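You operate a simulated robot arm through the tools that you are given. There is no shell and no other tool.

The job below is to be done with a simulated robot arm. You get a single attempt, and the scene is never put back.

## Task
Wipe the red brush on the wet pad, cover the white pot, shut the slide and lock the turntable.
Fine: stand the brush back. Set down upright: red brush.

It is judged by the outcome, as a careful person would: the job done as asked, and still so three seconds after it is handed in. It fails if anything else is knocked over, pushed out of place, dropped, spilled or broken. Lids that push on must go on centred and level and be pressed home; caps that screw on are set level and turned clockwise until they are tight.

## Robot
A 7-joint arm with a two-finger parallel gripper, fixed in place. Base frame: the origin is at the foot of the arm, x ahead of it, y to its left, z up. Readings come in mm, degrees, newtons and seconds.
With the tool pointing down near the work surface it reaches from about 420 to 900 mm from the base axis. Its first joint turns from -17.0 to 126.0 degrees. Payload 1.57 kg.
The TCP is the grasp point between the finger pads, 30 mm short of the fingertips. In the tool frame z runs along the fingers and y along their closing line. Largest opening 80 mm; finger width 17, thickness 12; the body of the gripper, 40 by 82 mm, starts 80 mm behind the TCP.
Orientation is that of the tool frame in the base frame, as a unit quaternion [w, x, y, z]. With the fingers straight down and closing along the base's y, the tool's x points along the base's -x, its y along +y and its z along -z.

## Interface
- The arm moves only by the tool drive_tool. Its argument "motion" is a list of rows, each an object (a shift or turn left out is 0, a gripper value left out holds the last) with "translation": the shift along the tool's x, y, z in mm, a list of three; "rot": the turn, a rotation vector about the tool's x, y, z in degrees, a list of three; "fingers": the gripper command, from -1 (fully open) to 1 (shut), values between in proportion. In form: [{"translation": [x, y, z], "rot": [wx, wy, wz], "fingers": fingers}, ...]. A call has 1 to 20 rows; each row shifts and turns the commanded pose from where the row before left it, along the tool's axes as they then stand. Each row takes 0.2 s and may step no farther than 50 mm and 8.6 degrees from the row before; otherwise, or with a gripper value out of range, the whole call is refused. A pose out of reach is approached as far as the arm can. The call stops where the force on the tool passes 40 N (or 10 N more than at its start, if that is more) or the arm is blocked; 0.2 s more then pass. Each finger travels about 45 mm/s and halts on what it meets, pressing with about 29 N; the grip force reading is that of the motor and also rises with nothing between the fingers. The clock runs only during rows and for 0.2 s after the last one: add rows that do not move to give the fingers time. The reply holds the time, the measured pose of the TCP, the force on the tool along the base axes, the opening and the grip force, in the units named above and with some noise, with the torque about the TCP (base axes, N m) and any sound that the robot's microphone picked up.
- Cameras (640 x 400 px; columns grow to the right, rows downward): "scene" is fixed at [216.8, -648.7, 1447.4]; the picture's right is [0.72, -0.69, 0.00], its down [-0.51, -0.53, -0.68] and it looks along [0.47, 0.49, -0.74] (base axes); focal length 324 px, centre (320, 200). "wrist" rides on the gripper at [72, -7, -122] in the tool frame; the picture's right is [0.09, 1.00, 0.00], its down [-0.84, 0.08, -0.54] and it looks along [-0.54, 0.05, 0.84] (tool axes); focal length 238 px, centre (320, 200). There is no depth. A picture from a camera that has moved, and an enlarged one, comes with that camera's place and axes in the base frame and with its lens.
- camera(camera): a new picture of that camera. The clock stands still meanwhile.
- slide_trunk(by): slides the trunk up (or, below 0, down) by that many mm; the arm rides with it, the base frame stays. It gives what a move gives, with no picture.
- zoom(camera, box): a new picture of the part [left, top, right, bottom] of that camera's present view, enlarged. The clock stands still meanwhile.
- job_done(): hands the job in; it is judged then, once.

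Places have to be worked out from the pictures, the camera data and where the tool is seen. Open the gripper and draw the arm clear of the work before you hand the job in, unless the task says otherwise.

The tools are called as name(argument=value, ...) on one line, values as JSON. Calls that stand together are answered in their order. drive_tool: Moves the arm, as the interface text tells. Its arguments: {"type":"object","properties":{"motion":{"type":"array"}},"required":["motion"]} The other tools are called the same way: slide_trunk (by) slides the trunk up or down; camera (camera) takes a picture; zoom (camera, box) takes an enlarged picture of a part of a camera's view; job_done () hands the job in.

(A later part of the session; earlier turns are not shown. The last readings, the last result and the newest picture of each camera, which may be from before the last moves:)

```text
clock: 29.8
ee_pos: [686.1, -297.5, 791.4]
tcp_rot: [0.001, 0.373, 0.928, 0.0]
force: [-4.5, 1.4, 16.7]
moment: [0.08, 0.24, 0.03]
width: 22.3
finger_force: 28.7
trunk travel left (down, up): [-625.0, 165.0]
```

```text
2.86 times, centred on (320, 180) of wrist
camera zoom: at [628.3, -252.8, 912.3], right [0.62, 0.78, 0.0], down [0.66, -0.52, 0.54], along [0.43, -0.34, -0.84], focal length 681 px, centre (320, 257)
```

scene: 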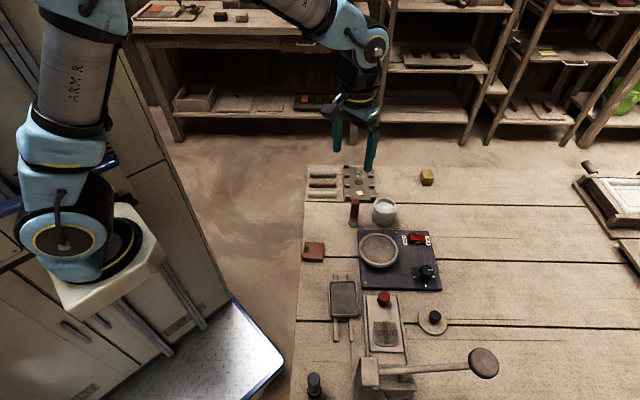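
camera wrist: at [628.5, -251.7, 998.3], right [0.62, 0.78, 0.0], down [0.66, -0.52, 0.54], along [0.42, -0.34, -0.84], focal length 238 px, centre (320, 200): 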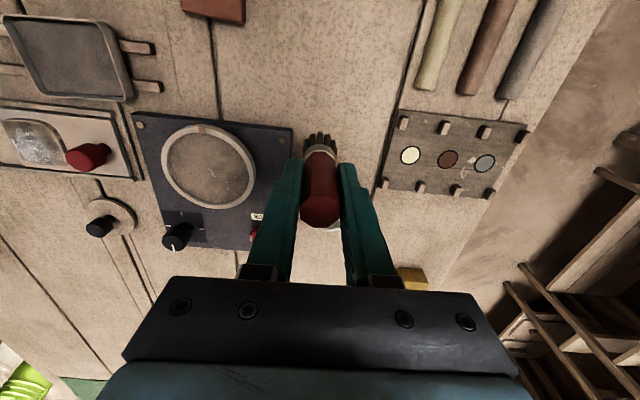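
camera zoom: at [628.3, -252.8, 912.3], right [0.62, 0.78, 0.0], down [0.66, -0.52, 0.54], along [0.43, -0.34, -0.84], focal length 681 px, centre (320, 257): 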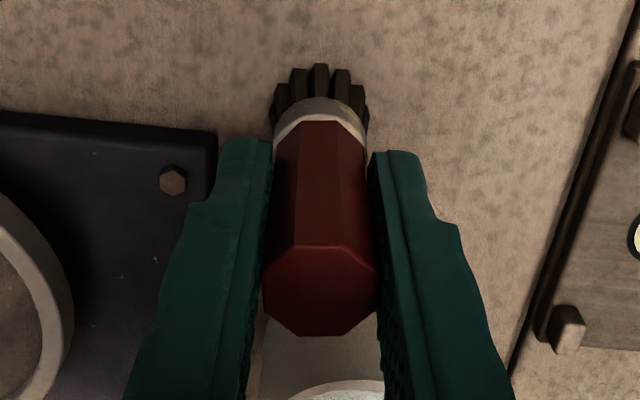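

Accounting for the zoom's framing, the bristle base sits at the same place as originally and looks vertical. Easing off to a light contact before opening.

drive_tool(motion=[{"translation": [0, 0, -0.6]}, {}])

```text
clock: 30.4
ee_pos: [686.2, -296.6, 790.6]
tcp_rot: [0.002, 0.373, 0.928, -0.001]
force: [-1.3, -0.4, 18.3]
moment: [-0.07, 0.09, 0.01]
width: 22.3
finger_force: 28.7
trunk travel left (down, up): [-625.0, 165.0]
```

Still 18 N down; easing up a bit more.

drive_tool(motion=[{"translation": [0, 0, -0.7]}, {}])

```text
clock: 31.0
ee_pos: [686.4, -296.5, 792.5]
tcp_rot: [0.001, 0.373, 0.928, 0.0]
force: [1.4, -1.7, 11.4]
moment: [-0.15, -0.15, -0.04]
width: 22.2
finger_force: 29.0
trunk travel left (down, up): [-625.0, 165.0]
```

drive_tool(motion=[{"translation": [0, 0, -0.5]}, {}])

```text
clock: 31.6
ee_pos: [686.0, -296.7, 791.0]
tcp_rot: [0.0, 0.373, 0.928, 0.0]
force: [1.9, -2.9, 6.2]
moment: [-0.16, -0.14, -0.01]
width: 22.5
finger_force: 28.7
trunk travel left (down, up): [-625.0, 165.0]
```

Light contact (≈6 N). Opening the fingers gently just clear of the handle.

drive_tool(motion=[{"translation": [0, 0, -0.3], "fingers": 1}, {"fingers": 0.4}, {"fingers": 0.3}, {"fingers": 0.2}, {}])

zoom(camera="scene", box=[325, 180, 405, 230])

zoom(camera="wrist", box=[260, 110, 380, 250])

```text
clock: 32.8
ee_pos: [684.7, -297.6, 791.1]
tcp_rot: [-0.001, 0.373, 0.928, 0.0]
force: [0.8, 0.5, -0.3]
moment: [0.04, 0.02, 0.02]
width: 32.1
finger_force: 0.0
trunk travel left (down, up): [-625.0, 165.0]
```

```text
8.00 times, centred on (365, 205) of scene
camera zoom: at [216.8, -648.7, 1447.4], right [0.72, -0.69, 0.0], down [-0.51, -0.53, -0.68], along [0.47, 0.49, -0.74], focal length 2592 px, centre (-40, 160)
```

zoom: 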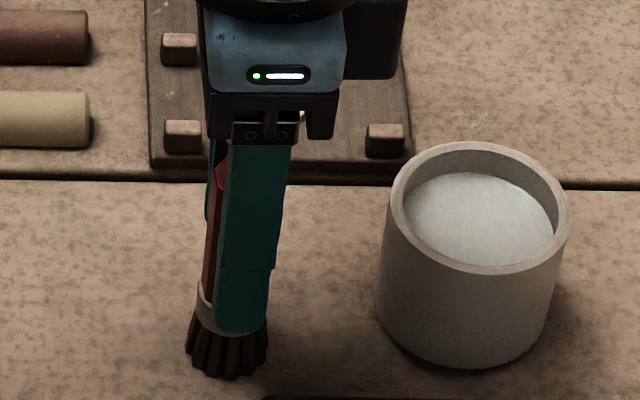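

```text
2.86 times, centred on (320, 180) of wrist
camera zoom: at [628.7, -252.6, 912.8], right [0.62, 0.78, 0.0], down [0.66, -0.52, 0.54], along [0.42, -0.34, -0.84], focal length 681 px, centre (320, 257)
```

zoom: 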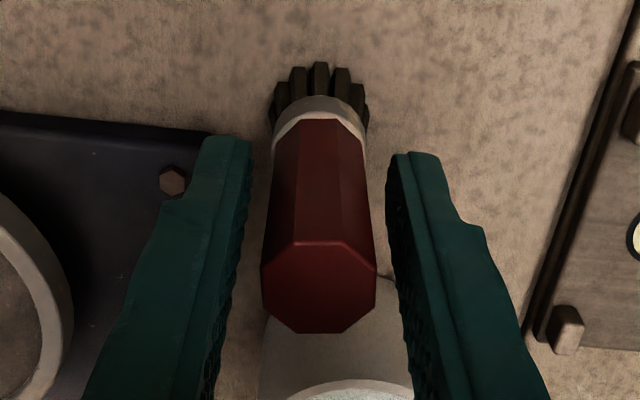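

The brush stands free and upright. Opening fully and rising straight up.

drive_tool(motion=[{"fingers": -1}, {}, {}, {"translation": [0, 0, -25]}, {"translation": [0, 0, -40]}, {"translation": [0, 0, -40]}, {}])

zoom(camera="scene", box=[335, 180, 415, 230])

camera(camera="wrist")

```text
clock: 34.4
ee_pos: [685.8, -298.1, 896.5]
tcp_rot: [0.0, 0.373, 0.928, 0.0]
force: [0.0, 0.8, 0.8]
moment: [-0.03, -0.01, 0.0]
width: 80.0
finger_force: 0.1
trunk travel left (down, up): [-625.0, 165.0]
```

```text
8.00 times, centred on (375, 205) of scene
camera zoom: at [216.8, -648.7, 1447.4], right [0.72, -0.69, 0.0], down [-0.51, -0.53, -0.68], along [0.47, 0.49, -0.74], focal length 2592 px, centre (-120, 160)
```

zoom: 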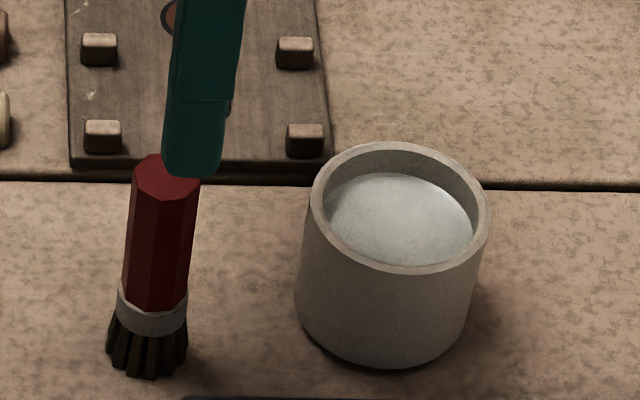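

```text
taken
camera wrist: at [628.3, -252.6, 1017.7], right [0.62, 0.78, 0.0], down [0.66, -0.52, 0.54], along [0.42, -0.34, -0.84], focal length 238 px, centre (320, 200)
```

wrist: 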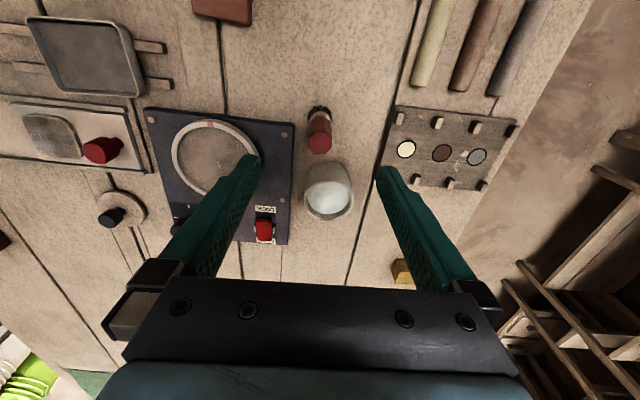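

Brush is back in place, standing. Next the lid: I'll move the camera to look at it closely.

drive_tool(motion=[{"translation": [-8.5, -40.6, 2.3]}, {"translation": [-8.5, -40.6, 2.3]}, {"translation": [-8.5, -40.6, 2.3]}, {"translation": [-8.5, -40.6, 2.3]}, {"translation": [-8.5, -40.6, 2.3]}, {"translation": [-8.5, -40.6, 2.3]}, {"translation": [-8.5, -40.6, 2.3]}, {}])

camera(camera="wrist")

zoom(camera="wrist", box=[270, 150, 370, 250])

```text
clock: 36.2
ee_pos: [530.5, -542.2, 880.8]
tcp_rot: [0.0, 0.373, 0.928, 0.0]
force: [-0.6, -0.3, -0.6]
moment: [-0.02, 0.02, 0.01]
width: 80.1
finger_force: 0.0
trunk travel left (down, up): [-625.0, 165.0]
```

```text
taken
camera wrist: at [474.3, -498.7, 1002.0], right [0.62, 0.78, 0.0], down [0.66, -0.52, 0.54], along [0.42, -0.34, -0.84], focal length 238 px, centre (320, 200)
```

wrist: 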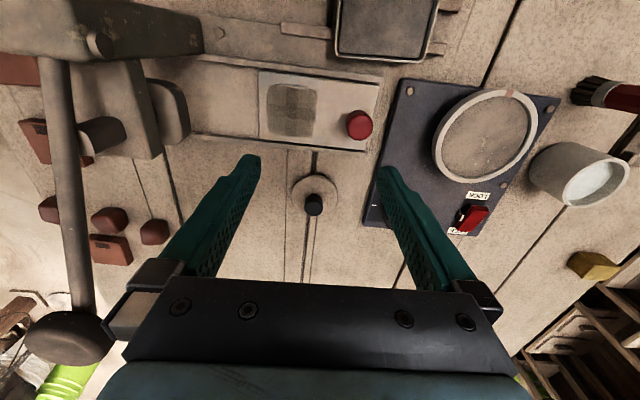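

```text
4.00 times, centred on (320, 200) of wrist
camera zoom: at [474.3, -498.7, 1002.0], right [0.62, 0.78, 0.0], down [0.66, -0.52, 0.54], along [0.42, -0.34, -0.84], focal length 953 px, centre (320, 200)
```

zoom: 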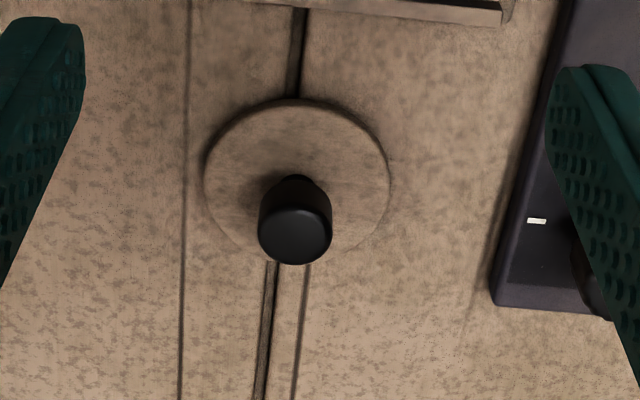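

Lid centre estimates at (a≈857.5, b≈-24.7), knob top ≈758. I'll move over it at safe height and re-check alignment.

drive_tool(motion=[{"translation": [-32.5, 0.1, 10]}, {"translation": [-32.5, 0.1, 10]}, {"translation": [-32.5, 0.1, 10]}, {}])

camera(camera="wrist")

zoom(camera="wrist", box=[270, 90, 370, 190])

camera(camera="scene")

```text
clock: 37.2
ee_pos: [601.9, -609.4, 851.1]
tcp_rot: [-0.001, 0.372, 0.928, 0.0]
force: [-0.2, -1.0, 0.1]
moment: [0.01, -0.03, 0.01]
width: 80.2
finger_force: 0.1
trunk travel left (down, up): [-625.0, 165.0]
```

```text
taken
camera wrist: at [545.3, -565.7, 971.8], right [0.62, 0.78, 0.0], down [0.66, -0.52, 0.54], along [0.42, -0.34, -0.84], focal length 238 px, centre (320, 200)
```

wrist: 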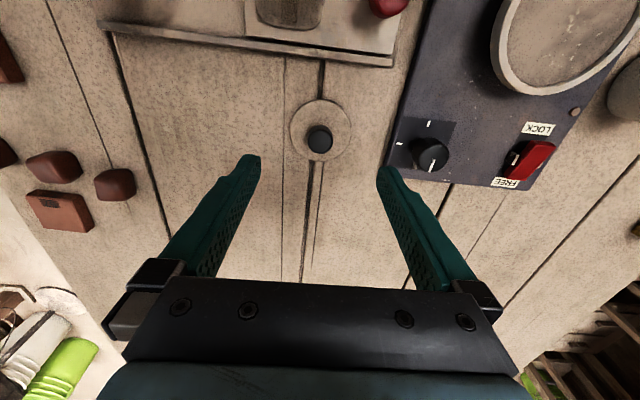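

```text
4.00 times, centred on (320, 140) of wrist
camera zoom: at [545.3, -565.7, 971.8], right [0.62, 0.78, 0.0], down [0.66, -0.52, 0.54], along [0.42, -0.34, -0.84], focal length 953 px, centre (320, 440)
```

zoom: 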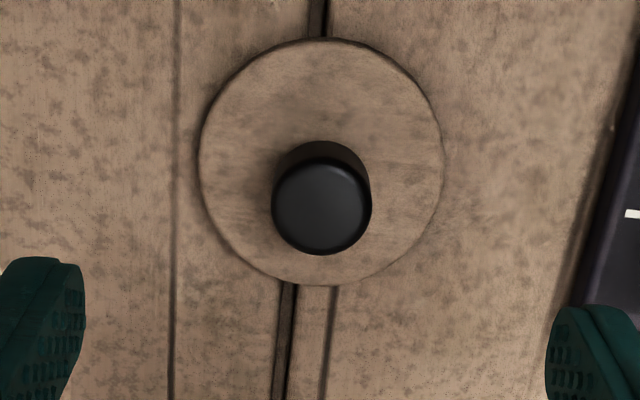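

```text
taken
```

scene: 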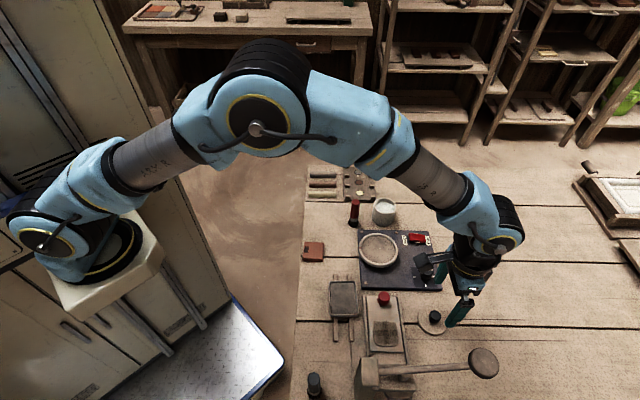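

Tool is right over the lid knob (a 857.1 vs 857.7). Lowering with the fingers straddling the knob to z≈760 (tips ≈730, lid top ≈725).

drive_tool(motion=[{"translation": [-0.5, 0, 25]}, {"translation": [0, 0, 25]}, {"translation": [0, 0, 25]}, {"translation": [0, 0, 8]}, {"translation": [0, 0, 7]}, {}])

zoom(camera="scene", box=[400, 280, 480, 330])

camera(camera="wrist")

```text
clock: 38.6
ee_pos: [602.4, -611.3, 759.9]
tcp_rot: [-0.001, 0.373, 0.928, 0.0]
force: [-1.3, -0.3, -0.6]
moment: [-0.01, -0.04, -0.01]
width: 80.1
finger_force: 0.1
trunk travel left (down, up): [-625.0, 165.0]
```

```text
8.00 times, centred on (440, 305) of scene
camera zoom: at [216.8, -648.7, 1447.4], right [0.72, -0.69, 0.0], down [-0.51, -0.53, -0.68], along [0.47, 0.49, -0.74], focal length 2592 px, centre (-640, -640)
```

zoom: 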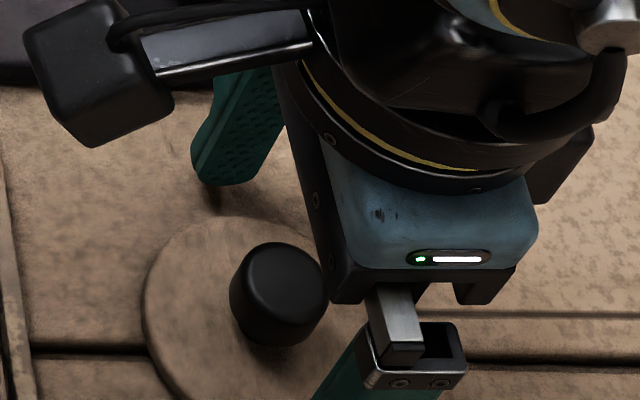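

```text
taken
camera wrist: at [545.6, -566.3, 881.1], right [0.62, 0.78, 0.0], down [0.66, -0.52, 0.54], along [0.42, -0.34, -0.84], focal length 238 px, centre (320, 200)
```

wrist: 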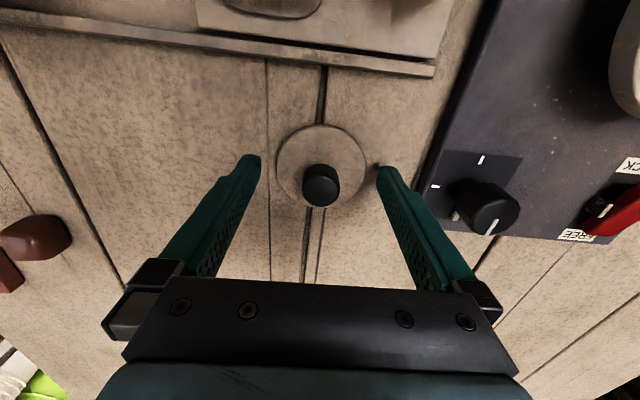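

Knob is centred between the fingers. Closing part-way, then fully.

drive_tool(motion=[{"fingers": 0.2}, {}, {}, {}])

zoom(camera="wrist", box=[260, 110, 380, 250])

```text
clock: 39.6
ee_pos: [602.2, -610.6, 760.2]
tcp_rot: [0.001, 0.374, 0.928, 0.0]
force: [-0.5, -0.3, -0.5]
moment: [-0.01, 0.01, 0.03]
width: 31.7
finger_force: 0.0
trunk travel left (down, up): [-625.0, 165.0]
```

```text
2.86 times, centred on (320, 180) of wrist
camera zoom: at [545.6, -566.3, 881.3], right [0.62, 0.78, 0.0], down [0.66, -0.52, 0.54], along [0.42, -0.34, -0.84], focal length 681 px, centre (320, 257)
```

zoom: 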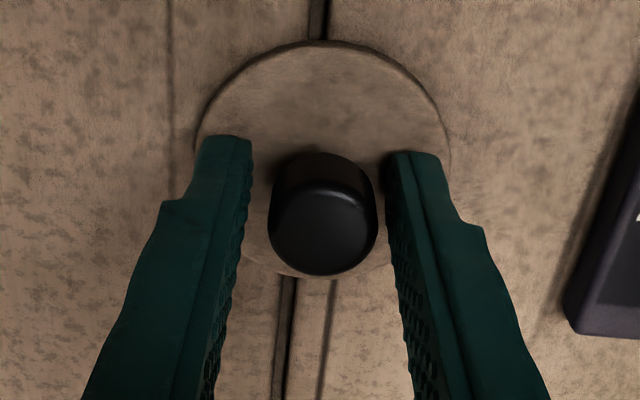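

The knob projects exactly on the grasp centre. Closing fully.

drive_tool(motion=[{"fingers": 1}, {}, {}, {}])

```text
clock: 40.6
ee_pos: [602.7, -608.8, 760.6]
tcp_rot: [-0.001, 0.374, 0.928, -0.001]
force: [1.0, 0.2, 0.9]
moment: [0.01, -0.04, -0.01]
width: 22.4
finger_force: 28.7
trunk travel left (down, up): [-625.0, 165.0]
```

Gripped the lid knob at 22.4 mm. Lifting 110 mm straight up.

drive_tool(motion=[{"translation": [0, 0, -5]}, {"translation": [0, 0, -15]}, {"translation": [0, 0, -30]}, {"translation": [0, 0, -30]}, {"translation": [0, 0, -30]}, {}])

camera(camera="wrist")

zoom(camera="scene", box=[390, 235, 510, 310])

```text
clock: 42.0
ee_pos: [603.3, -610.2, 871.5]
tcp_rot: [0.0, 0.373, 0.928, 0.0]
force: [-0.3, -0.7, -1.4]
moment: [-0.04, 0.0, -0.01]
width: 22.3
finger_force: 29.2
trunk travel left (down, up): [-625.0, 165.0]
```

```text
taken
camera wrist: at [546.1, -566.5, 992.2], right [0.62, 0.78, 0.0], down [0.66, -0.52, 0.54], along [0.42, -0.34, -0.84], focal length 238 px, centre (320, 200)
```

wrist: 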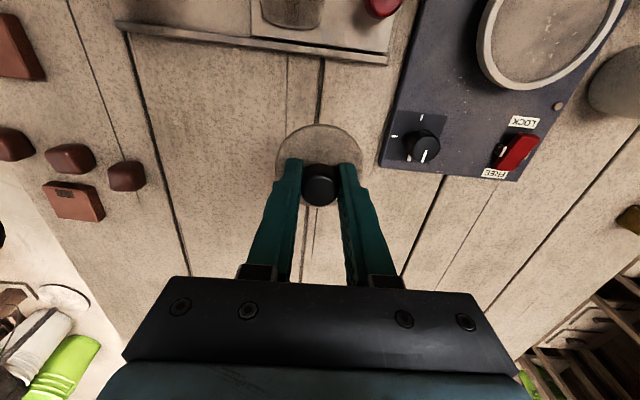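

```text
5.33 times, centred on (450, 272) of scene
camera zoom: at [216.8, -648.7, 1447.4], right [0.72, -0.69, 0.0], down [-0.51, -0.53, -0.68], along [0.47, 0.49, -0.74], focal length 1728 px, centre (-373, -187)
```

zoom: 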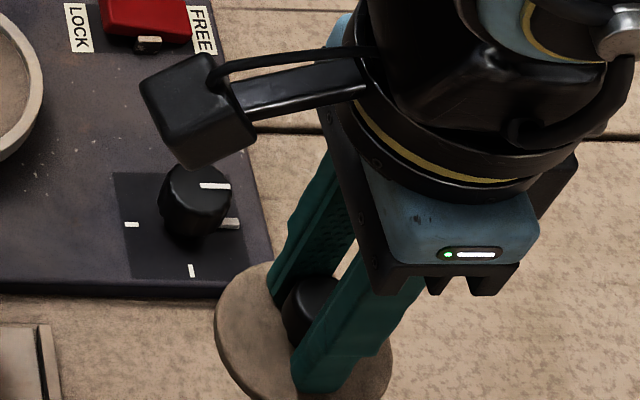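

Lid is held level. Carrying it over to above the pot.

drive_tool(motion=[{"translation": [9.0, 37.8, 0]}, {"translation": [9.0, 37.8, 0]}, {"translation": [9.0, 37.8, 0]}, {"translation": [9.0, 37.8, 0]}, {"translation": [9.0, 37.8, 0]}, {"translation": [9.0, 37.8, 0]}, {"translation": [9.0, 37.8, 0]}, {"translation": [9.0, 37.8, 0]}, {}])

camera(camera="wrist")

zoom(camera="scene", box=[330, 150, 450, 225])

```text
clock: 44.0
ee_pos: [759.0, -342.6, 870.4]
tcp_rot: [0.0, 0.373, 0.928, 0.0]
force: [-0.2, -0.9, 0.0]
moment: [-0.03, 0.0, -0.01]
width: 22.5
finger_force: 28.9
trunk travel left (down, up): [-625.0, 165.0]
```

```text
taken
camera wrist: at [702.5, -297.5, 991.0], right [0.62, 0.78, 0.0], down [0.66, -0.52, 0.54], along [0.42, -0.34, -0.84], focal length 238 px, centre (320, 200)
```

wrist: 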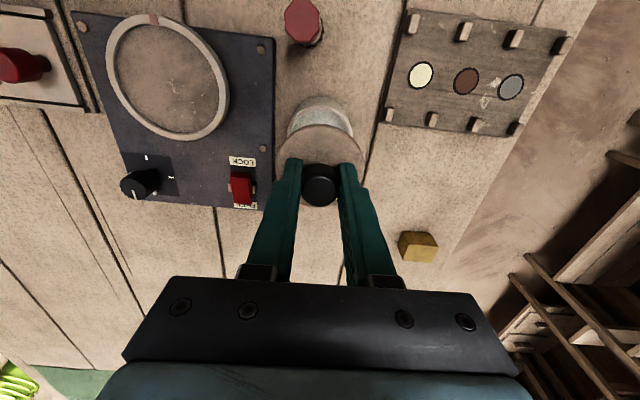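

```text
5.33 times, centred on (390, 188) of scene
camera zoom: at [216.8, -648.7, 1447.4], right [0.72, -0.69, 0.0], down [-0.51, -0.53, -0.68], along [0.47, 0.49, -0.74], focal length 1728 px, centre (-53, 267)
```

zoom: 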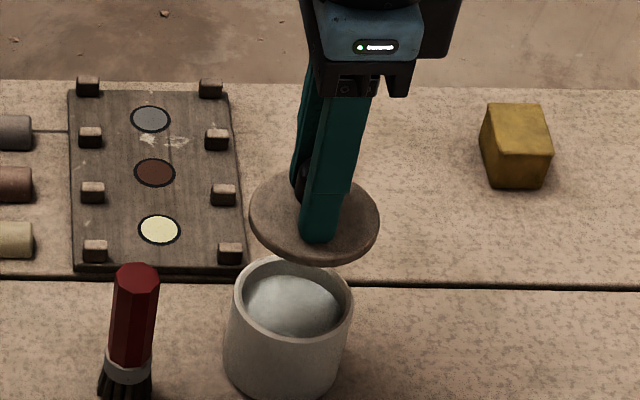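

Lid hovers over the pot. Zooming to check the lid/pot alignment before lowering.

zoom(camera="wrist", box=[260, 80, 380, 220])

zoom(camera="scene", box=[350, 170, 430, 230])

```text
2.86 times, centred on (320, 150) of wrist
camera zoom: at [702.5, -297.5, 991.0], right [0.62, 0.78, 0.0], down [0.66, -0.52, 0.54], along [0.42, -0.34, -0.84], focal length 681 px, centre (320, 343)
```

zoom: 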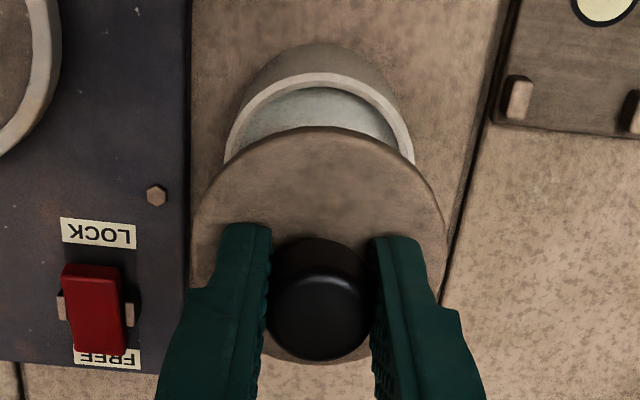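

```text
6.67 times, centred on (390, 200) of scene
camera zoom: at [216.8, -648.7, 1447.4], right [0.72, -0.69, 0.0], down [-0.51, -0.53, -0.68], along [0.47, 0.49, -0.74], focal length 2160 px, centre (-147, 200)
```

zoom: 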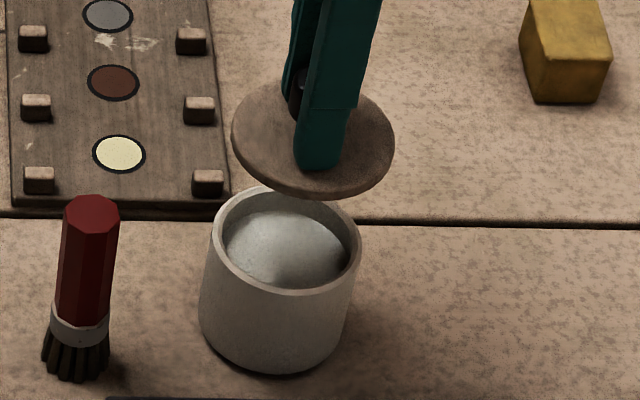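

The lid looks about 1–2 mm off in a relative to the pot, but depth blurs it. I'll lower to just above the rim, where the comparison is direct.

drive_tool(motion=[{"translation": [0, 0, 15]}, {"translation": [0, 0, 15]}, {"translation": [0, 0, 8]}, {}])

zoom(camera="scene", box=[350, 185, 420, 229])

zoom(camera="wrist", box=[260, 100, 380, 240])

```text
clock: 45.0
ee_pos: [759.4, -340.7, 831.9]
tcp_rot: [0.0, 0.373, 0.928, 0.0]
force: [0.4, 0.1, -0.8]
moment: [-0.01, 0.01, -0.04]
width: 22.4
finger_force: 28.9
trunk travel left (down, up): [-625.0, 165.0]
```

```text
9.09 times, centred on (385, 207) of scene
camera zoom: at [216.8, -648.7, 1447.4], right [0.72, -0.69, 0.0], down [-0.51, -0.53, -0.68], along [0.47, 0.49, -0.74], focal length 2946 px, centre (-271, 136)
```

zoom: 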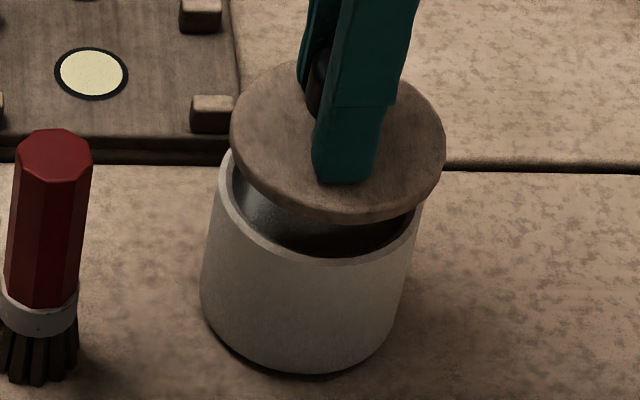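

```text
2.86 times, centred on (320, 170) of wrist
camera zoom: at [703.2, -297.8, 953.2], right [0.62, 0.78, 0.0], down [0.66, -0.52, 0.54], along [0.42, -0.34, -0.84], focal length 681 px, centre (320, 286)
```

zoom: 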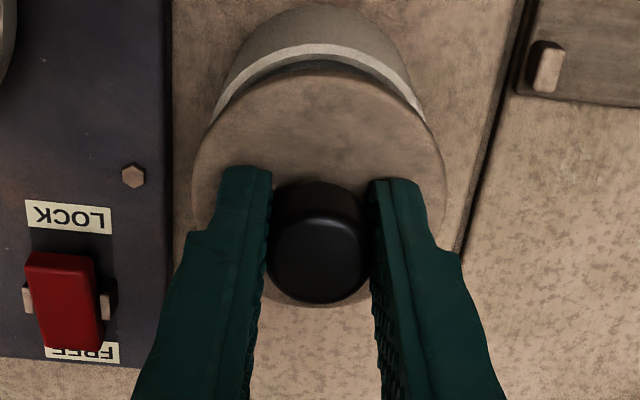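

Both cameras agree the lid sits ~2 mm too far in +a; b matches. Shifting -2.1 mm in a and lowering to a few mm above the rim.

drive_tool(motion=[{"translation": [2.1, 0, 0]}, {"translation": [0, 0, 5]}, {"translation": [0, 0, 5]}, {}])

zoom(camera="scene", box=[350, 185, 420, 229])

zoom(camera="wrist", box=[260, 100, 380, 240])

```text
clock: 46.0
ee_pos: [759.3, -340.4, 824.1]
tcp_rot: [0.0, 0.372, 0.928, 0.0]
force: [-0.4, 0.3, -0.1]
moment: [-0.09, 0.0, 0.02]
width: 22.3
finger_force: 29.2
trunk travel left (down, up): [-625.0, 165.0]
```

```text
9.09 times, centred on (385, 207) of scene
camera zoom: at [216.8, -648.7, 1447.4], right [0.72, -0.69, 0.0], down [-0.51, -0.53, -0.68], along [0.47, 0.49, -0.74], focal length 2946 px, centre (-271, 136)
```

zoom: 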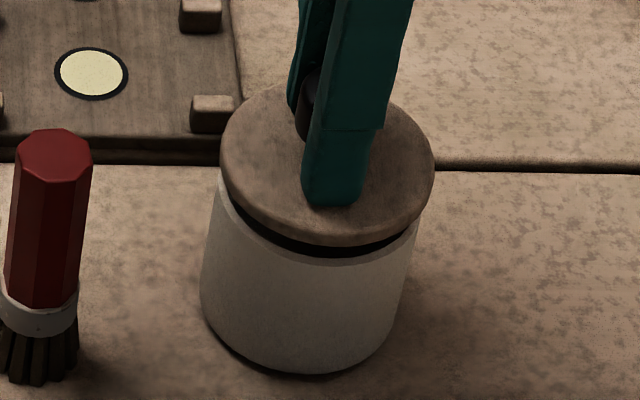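

```text
2.86 times, centred on (320, 170) of wrist
camera zoom: at [701.7, -296.8, 943.5], right [0.62, 0.78, 0.0], down [0.66, -0.52, 0.54], along [0.42, -0.34, -0.84], focal length 681 px, centre (320, 286)
```

zoom: 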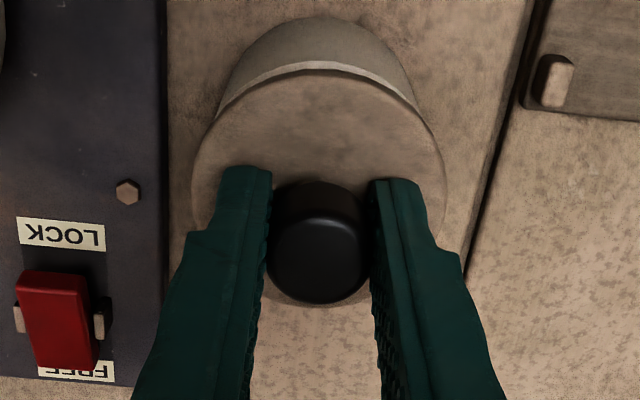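

Now lid centre reads 785.7 vs pot 785.3; b agrees. Lowering gently toward contact.

drive_tool(motion=[{"translation": [0, 0, 1.5]}, {"translation": [0, 0, 1.5]}, {}])

drive_tool(motion=[{"translation": [0, 0, 1]}, {"translation": [0, 0, 1]}, {}])

```text
clock: 46.8
ee_pos: [758.2, -341.4, 819.3]
tcp_rot: [0.001, 0.373, 0.928, -0.001]
force: [-0.1, 0.3, -0.7]
moment: [0.02, -0.01, -0.03]
width: 22.4
finger_force: 28.8
trunk travel left (down, up): [-625.0, 165.0]
```

```text
clock: 47.6
ee_pos: [758.3, -340.0, 818.4]
tcp_rot: [0.0, 0.373, 0.928, 0.0]
force: [0.0, 0.5, -1.0]
moment: [-0.02, -0.02, 0.0]
width: 22.4
finger_force: 29.4
trunk travel left (down, up): [-625.0, 165.0]
```

drive_tool(motion=[{"translation": [0, 0, 1]}, {"translation": [0, 0, 1]}, {}])

zoom(camera="scene", box=[350, 185, 420, 229])

```text
clock: 48.4
ee_pos: [759.3, -341.7, 815.9]
tcp_rot: [0.0, 0.373, 0.928, 0.0]
force: [0.1, 0.2, -0.4]
moment: [-0.01, 0.0, -0.01]
width: 22.7
finger_force: 28.4
trunk travel left (down, up): [-625.0, 165.0]
```

```text
9.09 times, centred on (385, 207) of scene
camera zoom: at [216.8, -648.7, 1447.4], right [0.72, -0.69, 0.0], down [-0.51, -0.53, -0.68], along [0.47, 0.49, -0.74], focal length 2946 px, centre (-271, 136)
```

zoom: 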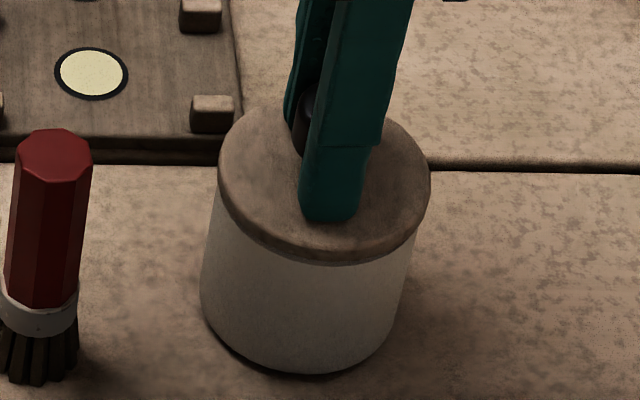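

Lid is nearly at the rim and centred to within ~0.5 mm. Continuing in small steps until contact force shows.

drive_tool(motion=[{"translation": [0.4, 0, 0.7]}, {"translation": [0, 0, 0.7]}, {}])

drive_tool(motion=[{"translation": [0, 0, 0.7]}, {}])

```text
clock: 49.2
ee_pos: [758.0, -341.5, 814.0]
tcp_rot: [0.0, 0.373, 0.928, -0.001]
force: [0.5, 0.0, -0.3]
moment: [-0.01, -0.01, 0.01]
width: 22.2
finger_force: 29.2
trunk travel left (down, up): [-625.0, 165.0]
```

```text
clock: 49.8
ee_pos: [759.5, -341.0, 813.1]
tcp_rot: [0.0, 0.373, 0.928, 0.001]
force: [-0.4, 0.1, 0.8]
moment: [-0.03, 0.0, 0.01]
width: 22.5
finger_force: 29.4
trunk travel left (down, up): [-625.0, 165.0]
```

drive_tool(motion=[{"translation": [0, 0, 0.7]}, {}])

drive_tool(motion=[{"translation": [0, 0, 0.7]}, {}])

```text
clock: 50.4
ee_pos: [758.2, -340.4, 813.1]
tcp_rot: [-0.001, 0.374, 0.928, 0.0]
force: [0.3, -0.5, 0.7]
moment: [-0.01, 0.02, 0.01]
width: 22.3
finger_force: 28.8
trunk travel left (down, up): [-625.0, 165.0]
```

```text
clock: 51.0
ee_pos: [758.8, -341.8, 812.1]
tcp_rot: [0.0, 0.372, 0.928, 0.0]
force: [-0.6, -0.5, 1.4]
moment: [-0.05, 0.01, 0.01]
width: 22.4
finger_force: 29.1
trunk travel left (down, up): [-625.0, 165.0]
```

Force is only just starting to rise (≈1 N) as it goes in. Checking the picture.

zoom(camera="scene", box=[350, 185, 420, 229])

drive_tool(motion=[{"translation": [0, 0, 0.8]}, {}])

```text
9.09 times, centred on (385, 207) of scene
camera zoom: at [216.8, -648.7, 1447.4], right [0.72, -0.69, 0.0], down [-0.51, -0.53, -0.68], along [0.47, 0.49, -0.74], focal length 2946 px, centre (-271, 136)
```

zoom: 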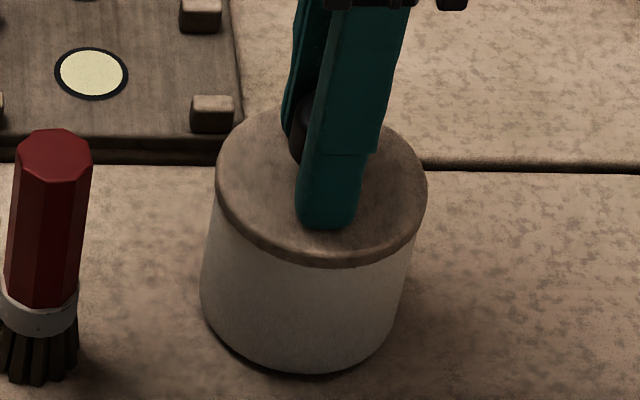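

```text
clock: 51.6
ee_pos: [757.7, -340.4, 812.0]
tcp_rot: [0.001, 0.373, 0.928, 0.0]
force: [-2.7, 0.4, 6.7]
moment: [0.11, 0.13, 0.04]
width: 22.2
finger_force: 28.6
trunk travel left (down, up): [-625.0, 165.0]
```

Contact force 6.7 N now. Pressing further to seat it home.

drive_tool(motion=[{"translation": [0, 0, 0.8]}, {}])

drive_tool(motion=[{"translation": [0, 0, 0.8]}, {}])

```text
clock: 52.2
ee_pos: [758.1, -341.4, 813.0]
tcp_rot: [0.002, 0.373, 0.928, -0.001]
force: [-1.2, 0.7, 17.0]
moment: [0.06, 0.08, -0.01]
width: 22.3
finger_force: 28.7
trunk travel left (down, up): [-625.0, 165.0]
```

```text
clock: 52.8
ee_pos: [758.3, -340.8, 812.8]
tcp_rot: [0.002, 0.373, 0.928, 0.0]
force: [-0.6, 1.4, 29.2]
moment: [-0.02, 0.04, 0.04]
width: 22.3
finger_force: 28.7
trunk travel left (down, up): [-625.0, 165.0]
```

The force climbs with no further travel (29 N), suggesting it's seated. Looking closely at the lid seam.

zoom(camera="scene", box=[365, 190, 405, 230])

zoom(camera="wrist", box=[260, 100, 380, 240])

```text
10.00 times, centred on (385, 210) of scene
camera zoom: at [216.8, -648.7, 1447.4], right [0.72, -0.69, 0.0], down [-0.51, -0.53, -0.68], along [0.47, 0.49, -0.74], focal length 3240 px, centre (-330, 100)
```

zoom: 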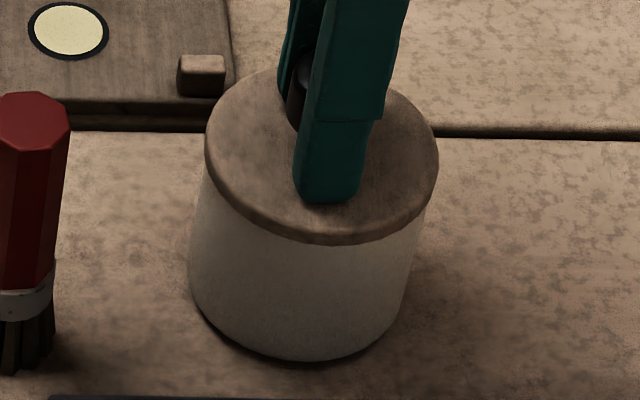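

```text
2.86 times, centred on (320, 170) of wrist
camera zoom: at [701.0, -296.5, 932.8], right [0.62, 0.78, 0.0], down [0.66, -0.52, 0.55], along [0.43, -0.34, -0.84], focal length 681 px, centre (320, 286)
```

zoom: 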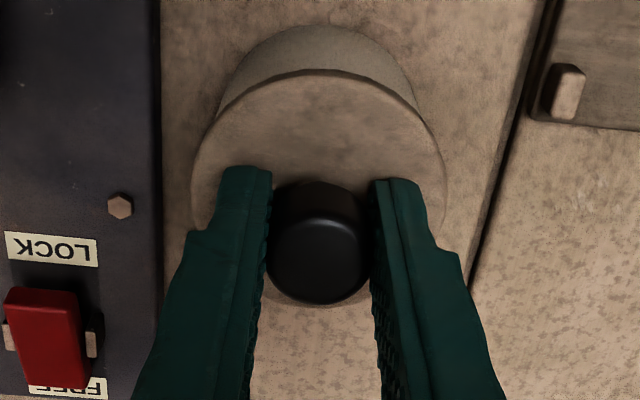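

The lid sits flush and level on the rim. Easing the load, then opening the fingers.

drive_tool(motion=[{"translation": [0, 0, -1.0]}, {"translation": [0, 0, -0.8]}, {}])

```text
clock: 53.6
ee_pos: [758.0, -341.2, 812.0]
tcp_rot: [0.001, 0.373, 0.928, 0.0]
force: [5.1, -1.3, 18.8]
moment: [-0.18, -0.31, 0.05]
width: 22.4
finger_force: 29.0
trunk travel left (down, up): [-625.0, 165.0]
```

drive_tool(motion=[{"translation": [0, 0, -0.8]}, {}])

```text
clock: 54.2
ee_pos: [758.1, -340.8, 812.5]
tcp_rot: [-0.001, 0.373, 0.928, 0.0]
force: [4.1, -1.9, 11.3]
moment: [-0.19, -0.31, 0.04]
width: 22.4
finger_force: 29.4
trunk travel left (down, up): [-625.0, 165.0]
```

drive_tool(motion=[{"translation": [0, 0, -0.6]}, {"fingers": 0.4}, {"fingers": 0.3}, {"fingers": 0.1}, {}])

zoom(camera="scene", box=[365, 190, 405, 230])

zoom(camera="wrist", box=[260, 100, 380, 240])

```text
clock: 55.4
ee_pos: [758.4, -340.4, 813.8]
tcp_rot: [0.001, 0.373, 0.928, -0.001]
force: [-0.4, -0.4, -0.2]
moment: [-0.01, -0.02, -0.02]
width: 35.8
finger_force: 0.1
trunk travel left (down, up): [-625.0, 165.0]
heard: snap
```

```text
10.00 times, centred on (385, 210) of scene
camera zoom: at [216.8, -648.7, 1447.4], right [0.72, -0.69, 0.0], down [-0.51, -0.53, -0.68], along [0.47, 0.49, -0.74], focal length 3240 px, centre (-330, 100)
```

zoom: 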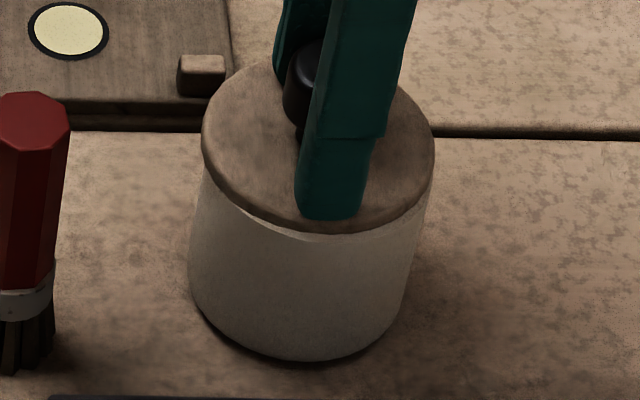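

```text
2.86 times, centred on (320, 170) of wrist
camera zoom: at [701.3, -296.3, 933.5], right [0.62, 0.78, 0.0], down [0.66, -0.52, 0.54], along [0.42, -0.34, -0.84], focal length 681 px, centre (320, 286)
```

zoom: 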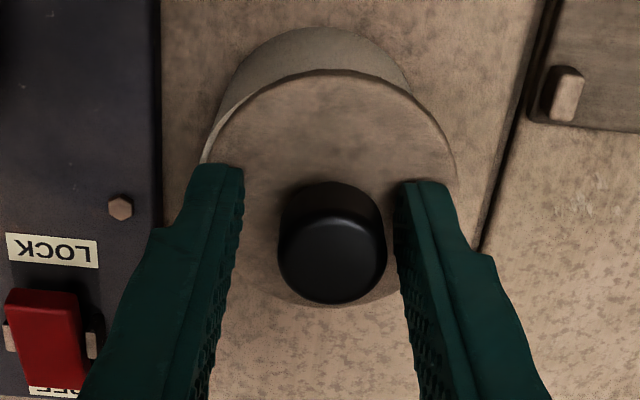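

A snap was heard and the lid seems to have shifted slightly toward +b on release. I'll open fully, rise, and inspect.

drive_tool(motion=[{"fingers": -1}, {}, {}, {"translation": [0, 0, -20]}, {"translation": [0, 0, -30]}, {"translation": [0, 0, -30]}, {"translation": [30, 0, 0]}, {}])

zoom(camera="scene", box=[350, 185, 420, 229])

camera(camera="wrist")

zoom(camera="wrist", box=[270, 100, 370, 220])

```text
clock: 57.2
ee_pos: [736.7, -320.9, 892.7]
tcp_rot: [0.0, 0.373, 0.928, 0.0]
force: [0.6, 0.8, -0.2]
moment: [-0.02, 0.02, 0.03]
width: 80.1
finger_force: 0.0
trunk travel left (down, up): [-625.0, 165.0]
```

```text
9.09 times, centred on (385, 207) of scene
camera zoom: at [216.8, -648.7, 1447.4], right [0.72, -0.69, 0.0], down [-0.51, -0.53, -0.68], along [0.47, 0.49, -0.74], focal length 2946 px, centre (-271, 136)
```

zoom: 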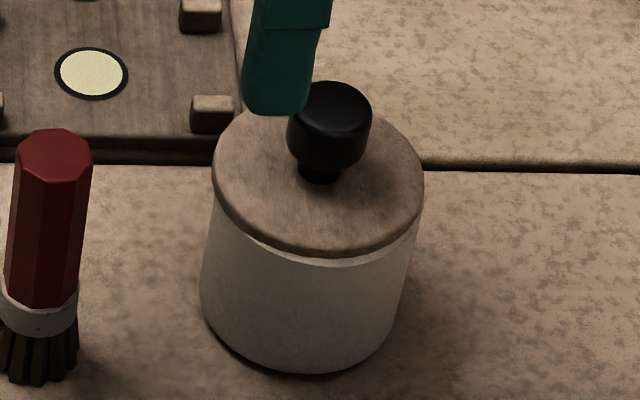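

```text
taken
camera wrist: at [679.6, -276.6, 1014.2], right [0.62, 0.78, 0.0], down [0.66, -0.52, 0.54], along [0.42, -0.34, -0.84], focal length 238 px, centre (320, 200)
```

wrist: 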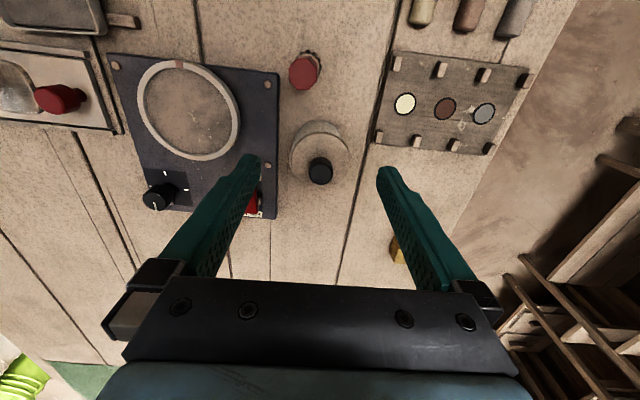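

```text
3.33 times, centred on (320, 160) of wrist
camera zoom: at [679.6, -276.6, 1014.2], right [0.62, 0.78, 0.0], down [0.66, -0.52, 0.54], along [0.42, -0.34, -0.84], focal length 794 px, centre (320, 333)
```

zoom: 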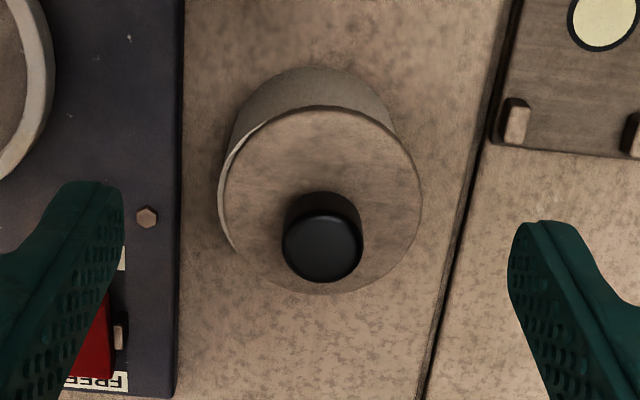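

The lid sits about 3 mm too far toward +b (pot rim visible on its -b side); the pot itself hasn't moved. I'll back off and tilt the tool to view the lid/pot seam from the side.

drive_tool(motion=[{"translation": [35, 0, 0]}, {"translation": [35, 0, 5]}, {"translation": [35, 0, 10]}, {"rot": [0, -8, 0]}, {"rot": [0, -8, 0]}, {"rot": [0, -8, 0]}, {"rot": [0, -8, 0]}, {"rot": [0, -8, 0]}, {}])

camera(camera="wrist")

```text
clock: 59.2
ee_pos: [651.9, -254.7, 875.7]
tcp_rot: [0.225, 0.366, 0.895, -0.119]
force: [-0.6, -0.3, -0.5]
moment: [0.02, -0.01, -0.01]
width: 80.0
finger_force: 0.1
out of reach, approached as far as the arm can: row 7, 8
trunk travel left (down, up): [-625.0, 165.0]
```

```text
taken
camera wrist: at [562.9, -171.1, 946.3], right [0.65, 0.76, -0.09], down [0.41, -0.24, 0.88], along [0.64, -0.61, -0.47], focal length 238 px, centre (320, 200)
```

wrist: 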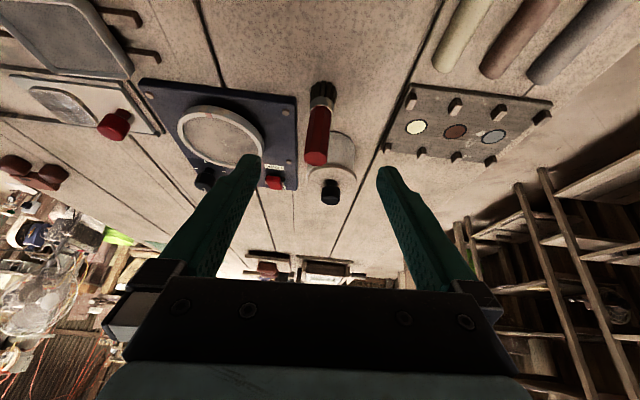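

Partial tilt reached; the pot is visible behind the brush. Zooming in on the lid seam.

zoom(camera="wrist", box=[295, 120, 375, 215])

```text
4.21 times, centred on (335, 168) of wrist
camera zoom: at [562.9, -171.1, 946.3], right [0.65, 0.76, -0.09], down [0.41, -0.24, 0.88], along [0.64, -0.61, -0.47], focal length 1004 px, centre (257, 337)
```

zoom: 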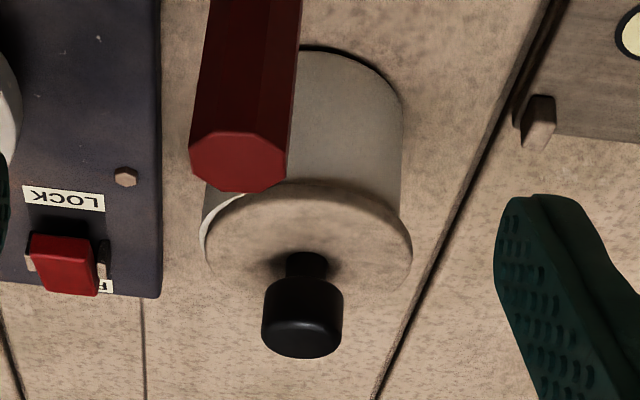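

The brush hides part of the seam. I'll shift sideways (+b) and lower for a flatter, unobstructed side view of the lid.

drive_tool(motion=[{"translation": [0, 35, 0]}, {"translation": [0, 35, 0]}, {"translation": [10, 0, 17]}, {"translation": [10, 0, 17]}, {}])

camera(camera="wrist")

```text
clock: 60.4
ee_pos: [700.7, -205.9, 834.9]
tcp_rot: [0.226, 0.367, 0.895, -0.119]
force: [0.0, 0.5, -0.2]
moment: [0.02, 0.01, 0.01]
width: 79.9
finger_force: 0.0
trunk travel left (down, up): [-625.0, 165.0]
```

```text
taken
camera wrist: at [611.5, -122.7, 904.1], right [0.65, 0.76, -0.09], down [0.41, -0.24, 0.88], along [0.64, -0.61, -0.47], focal length 238 px, centre (320, 200)
```

wrist: 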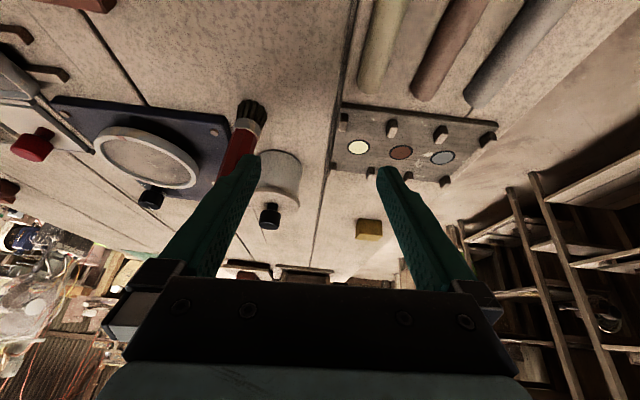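

zoom(camera="wrist", box=[235, 140, 315, 240])

```text
4.00 times, centred on (275, 190) of wrist
camera zoom: at [611.5, -122.7, 904.1], right [0.65, 0.76, -0.09], down [0.41, -0.24, 0.88], along [0.64, -0.61, -0.47], focal length 953 px, centre (500, 240)
```

zoom: 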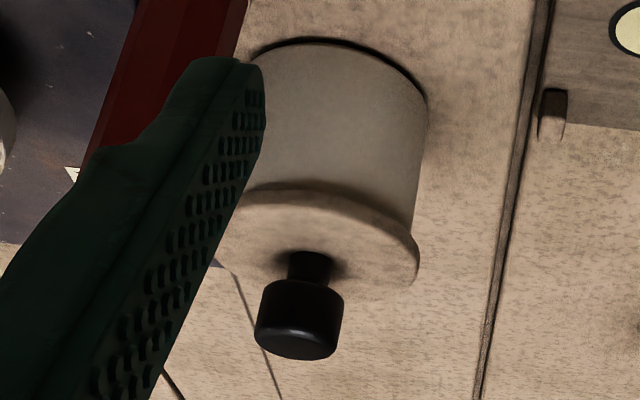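

The lid overhangs on the +b side; comparing heights it also seems to have popped up ~2–3 mm, so it isn't properly seated. I'll go back to vertical and re-grip it to inspect its underside.

drive_tool(motion=[{"translation": [-13, 0, -22]}, {"translation": [-13, 0, -22]}, {"translation": [0, -35, 0]}, {"translation": [0, -35, 0]}, {"rot": [-0.755, 7.28, -0.195]}, {"rot": [-0.755, 7.28, -0.195]}, {"rot": [-0.755, 7.28, -0.195]}, {"rot": [-0.755, 7.28, -0.195]}, {}])

```text
clock: 62.4
ee_pos: [652.9, -255.2, 888.3]
tcp_rot: [0.002, 0.372, 0.928, 0.001]
force: [0.4, 0.2, 0.4]
moment: [-0.02, -0.01, -0.02]
width: 80.0
finger_force: 0.0
trunk travel left (down, up): [-625.0, 165.0]
```

Tool is vertical again at (a≈648, b≈267). Moving above the lid for re-gripping and checking alignment.

drive_tool(motion=[{"translation": [-34, 3.4, 0]}, {"translation": [-34, 3.4, 0]}, {"translation": [-34, 3.4, 0]}, {"translation": [-34, 3.4, 0]}, {}])

camera(camera="wrist")

zoom(camera="wrist", box=[270, 80, 370, 200])

zoom(camera="scene", box=[365, 185, 405, 225])

```text
clock: 63.6
ee_pos: [761.8, -339.2, 887.8]
tcp_rot: [0.003, 0.373, 0.928, -0.001]
force: [-0.1, 0.8, -0.1]
moment: [0.01, -0.02, -0.03]
width: 80.0
finger_force: 0.1
trunk travel left (down, up): [-625.0, 165.0]
```

```text
taken
camera wrist: at [703.4, -294.6, 1009.3], right [0.62, 0.78, 0.0], down [0.66, -0.52, 0.55], along [0.43, -0.34, -0.84], focal length 238 px, centre (320, 200)
```

wrist: 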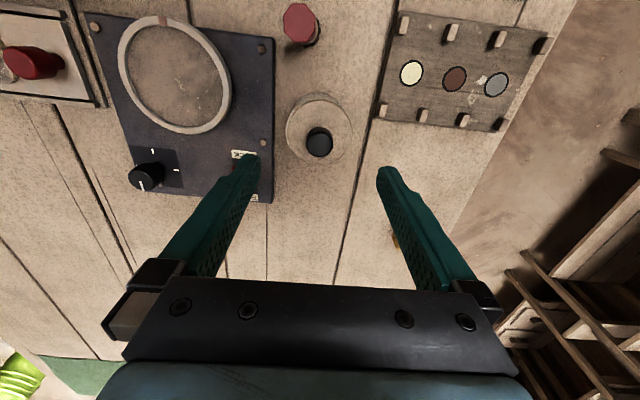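

```text
3.33 times, centred on (320, 140) of wrist
camera zoom: at [703.4, -294.6, 1009.3], right [0.62, 0.78, 0.0], down [0.66, -0.52, 0.55], along [0.43, -0.34, -0.84], focal length 794 px, centre (320, 400)
```

zoom: 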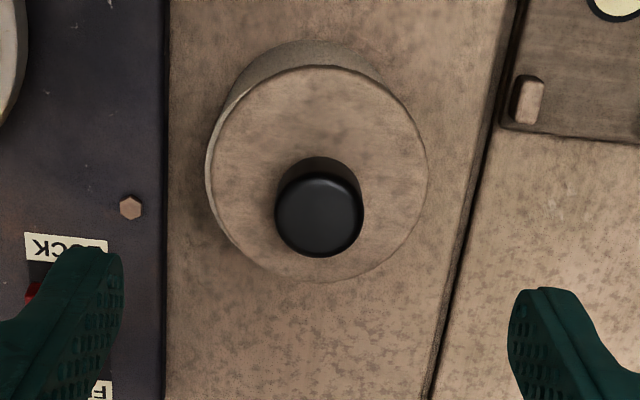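

```text
10.00 times, centred on (385, 205) of scene
camera zoom: at [216.8, -648.7, 1447.4], right [0.72, -0.69, 0.0], down [-0.51, -0.53, -0.68], along [0.47, 0.49, -0.74], focal length 3240 px, centre (-330, 150)
```

zoom: 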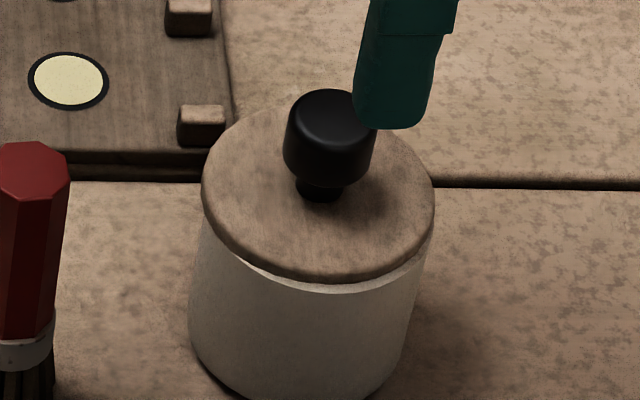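

Lid knob is about under the tool (a≈783, b≈280.2). Lowering to z≈816 and closing on the knob.

drive_tool(motion=[{"translation": [0.3, -0.3, 25]}, {"translation": [0, 0, 25]}, {"translation": [0, 0, 15]}, {"translation": [0, 0, 7]}, {"fingers": 0.2}, {}, {}, {}])

zoom(camera="wrist", box=[260, 110, 380, 250])

```text
clock: 65.4
ee_pos: [759.3, -340.4, 817.2]
tcp_rot: [0.003, 0.372, 0.928, 0.0]
force: [0.2, -0.6, -0.3]
moment: [0.02, -0.02, 0.0]
width: 32.1
finger_force: 0.0
trunk travel left (down, up): [-625.0, 165.0]
```

```text
2.86 times, centred on (320, 180) of wrist
camera zoom: at [702.9, -294.5, 937.6], right [0.62, 0.78, 0.0], down [0.66, -0.52, 0.55], along [0.43, -0.34, -0.84], focal length 681 px, centre (320, 257)
```

zoom: 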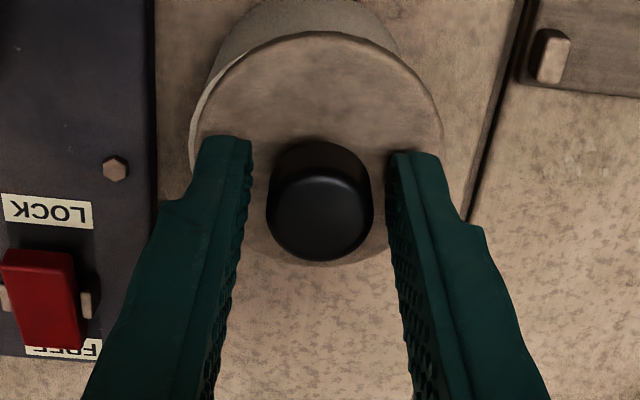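

The knob is centred between the fingers. I'll trim the residual 0.3° tilt and close.

drive_tool(motion=[{"rot": [0.13, 0.32, 0]}, {"fingers": 1}, {}, {}, {}])

```text
clock: 66.6
ee_pos: [759.8, -338.9, 816.7]
tcp_rot: [-0.001, 0.372, 0.928, -0.001]
force: [0.1, -0.6, -0.1]
moment: [0.0, 0.04, 0.02]
width: 22.2
finger_force: 29.1
trunk travel left (down, up): [-625.0, 165.0]
heard: snap
```

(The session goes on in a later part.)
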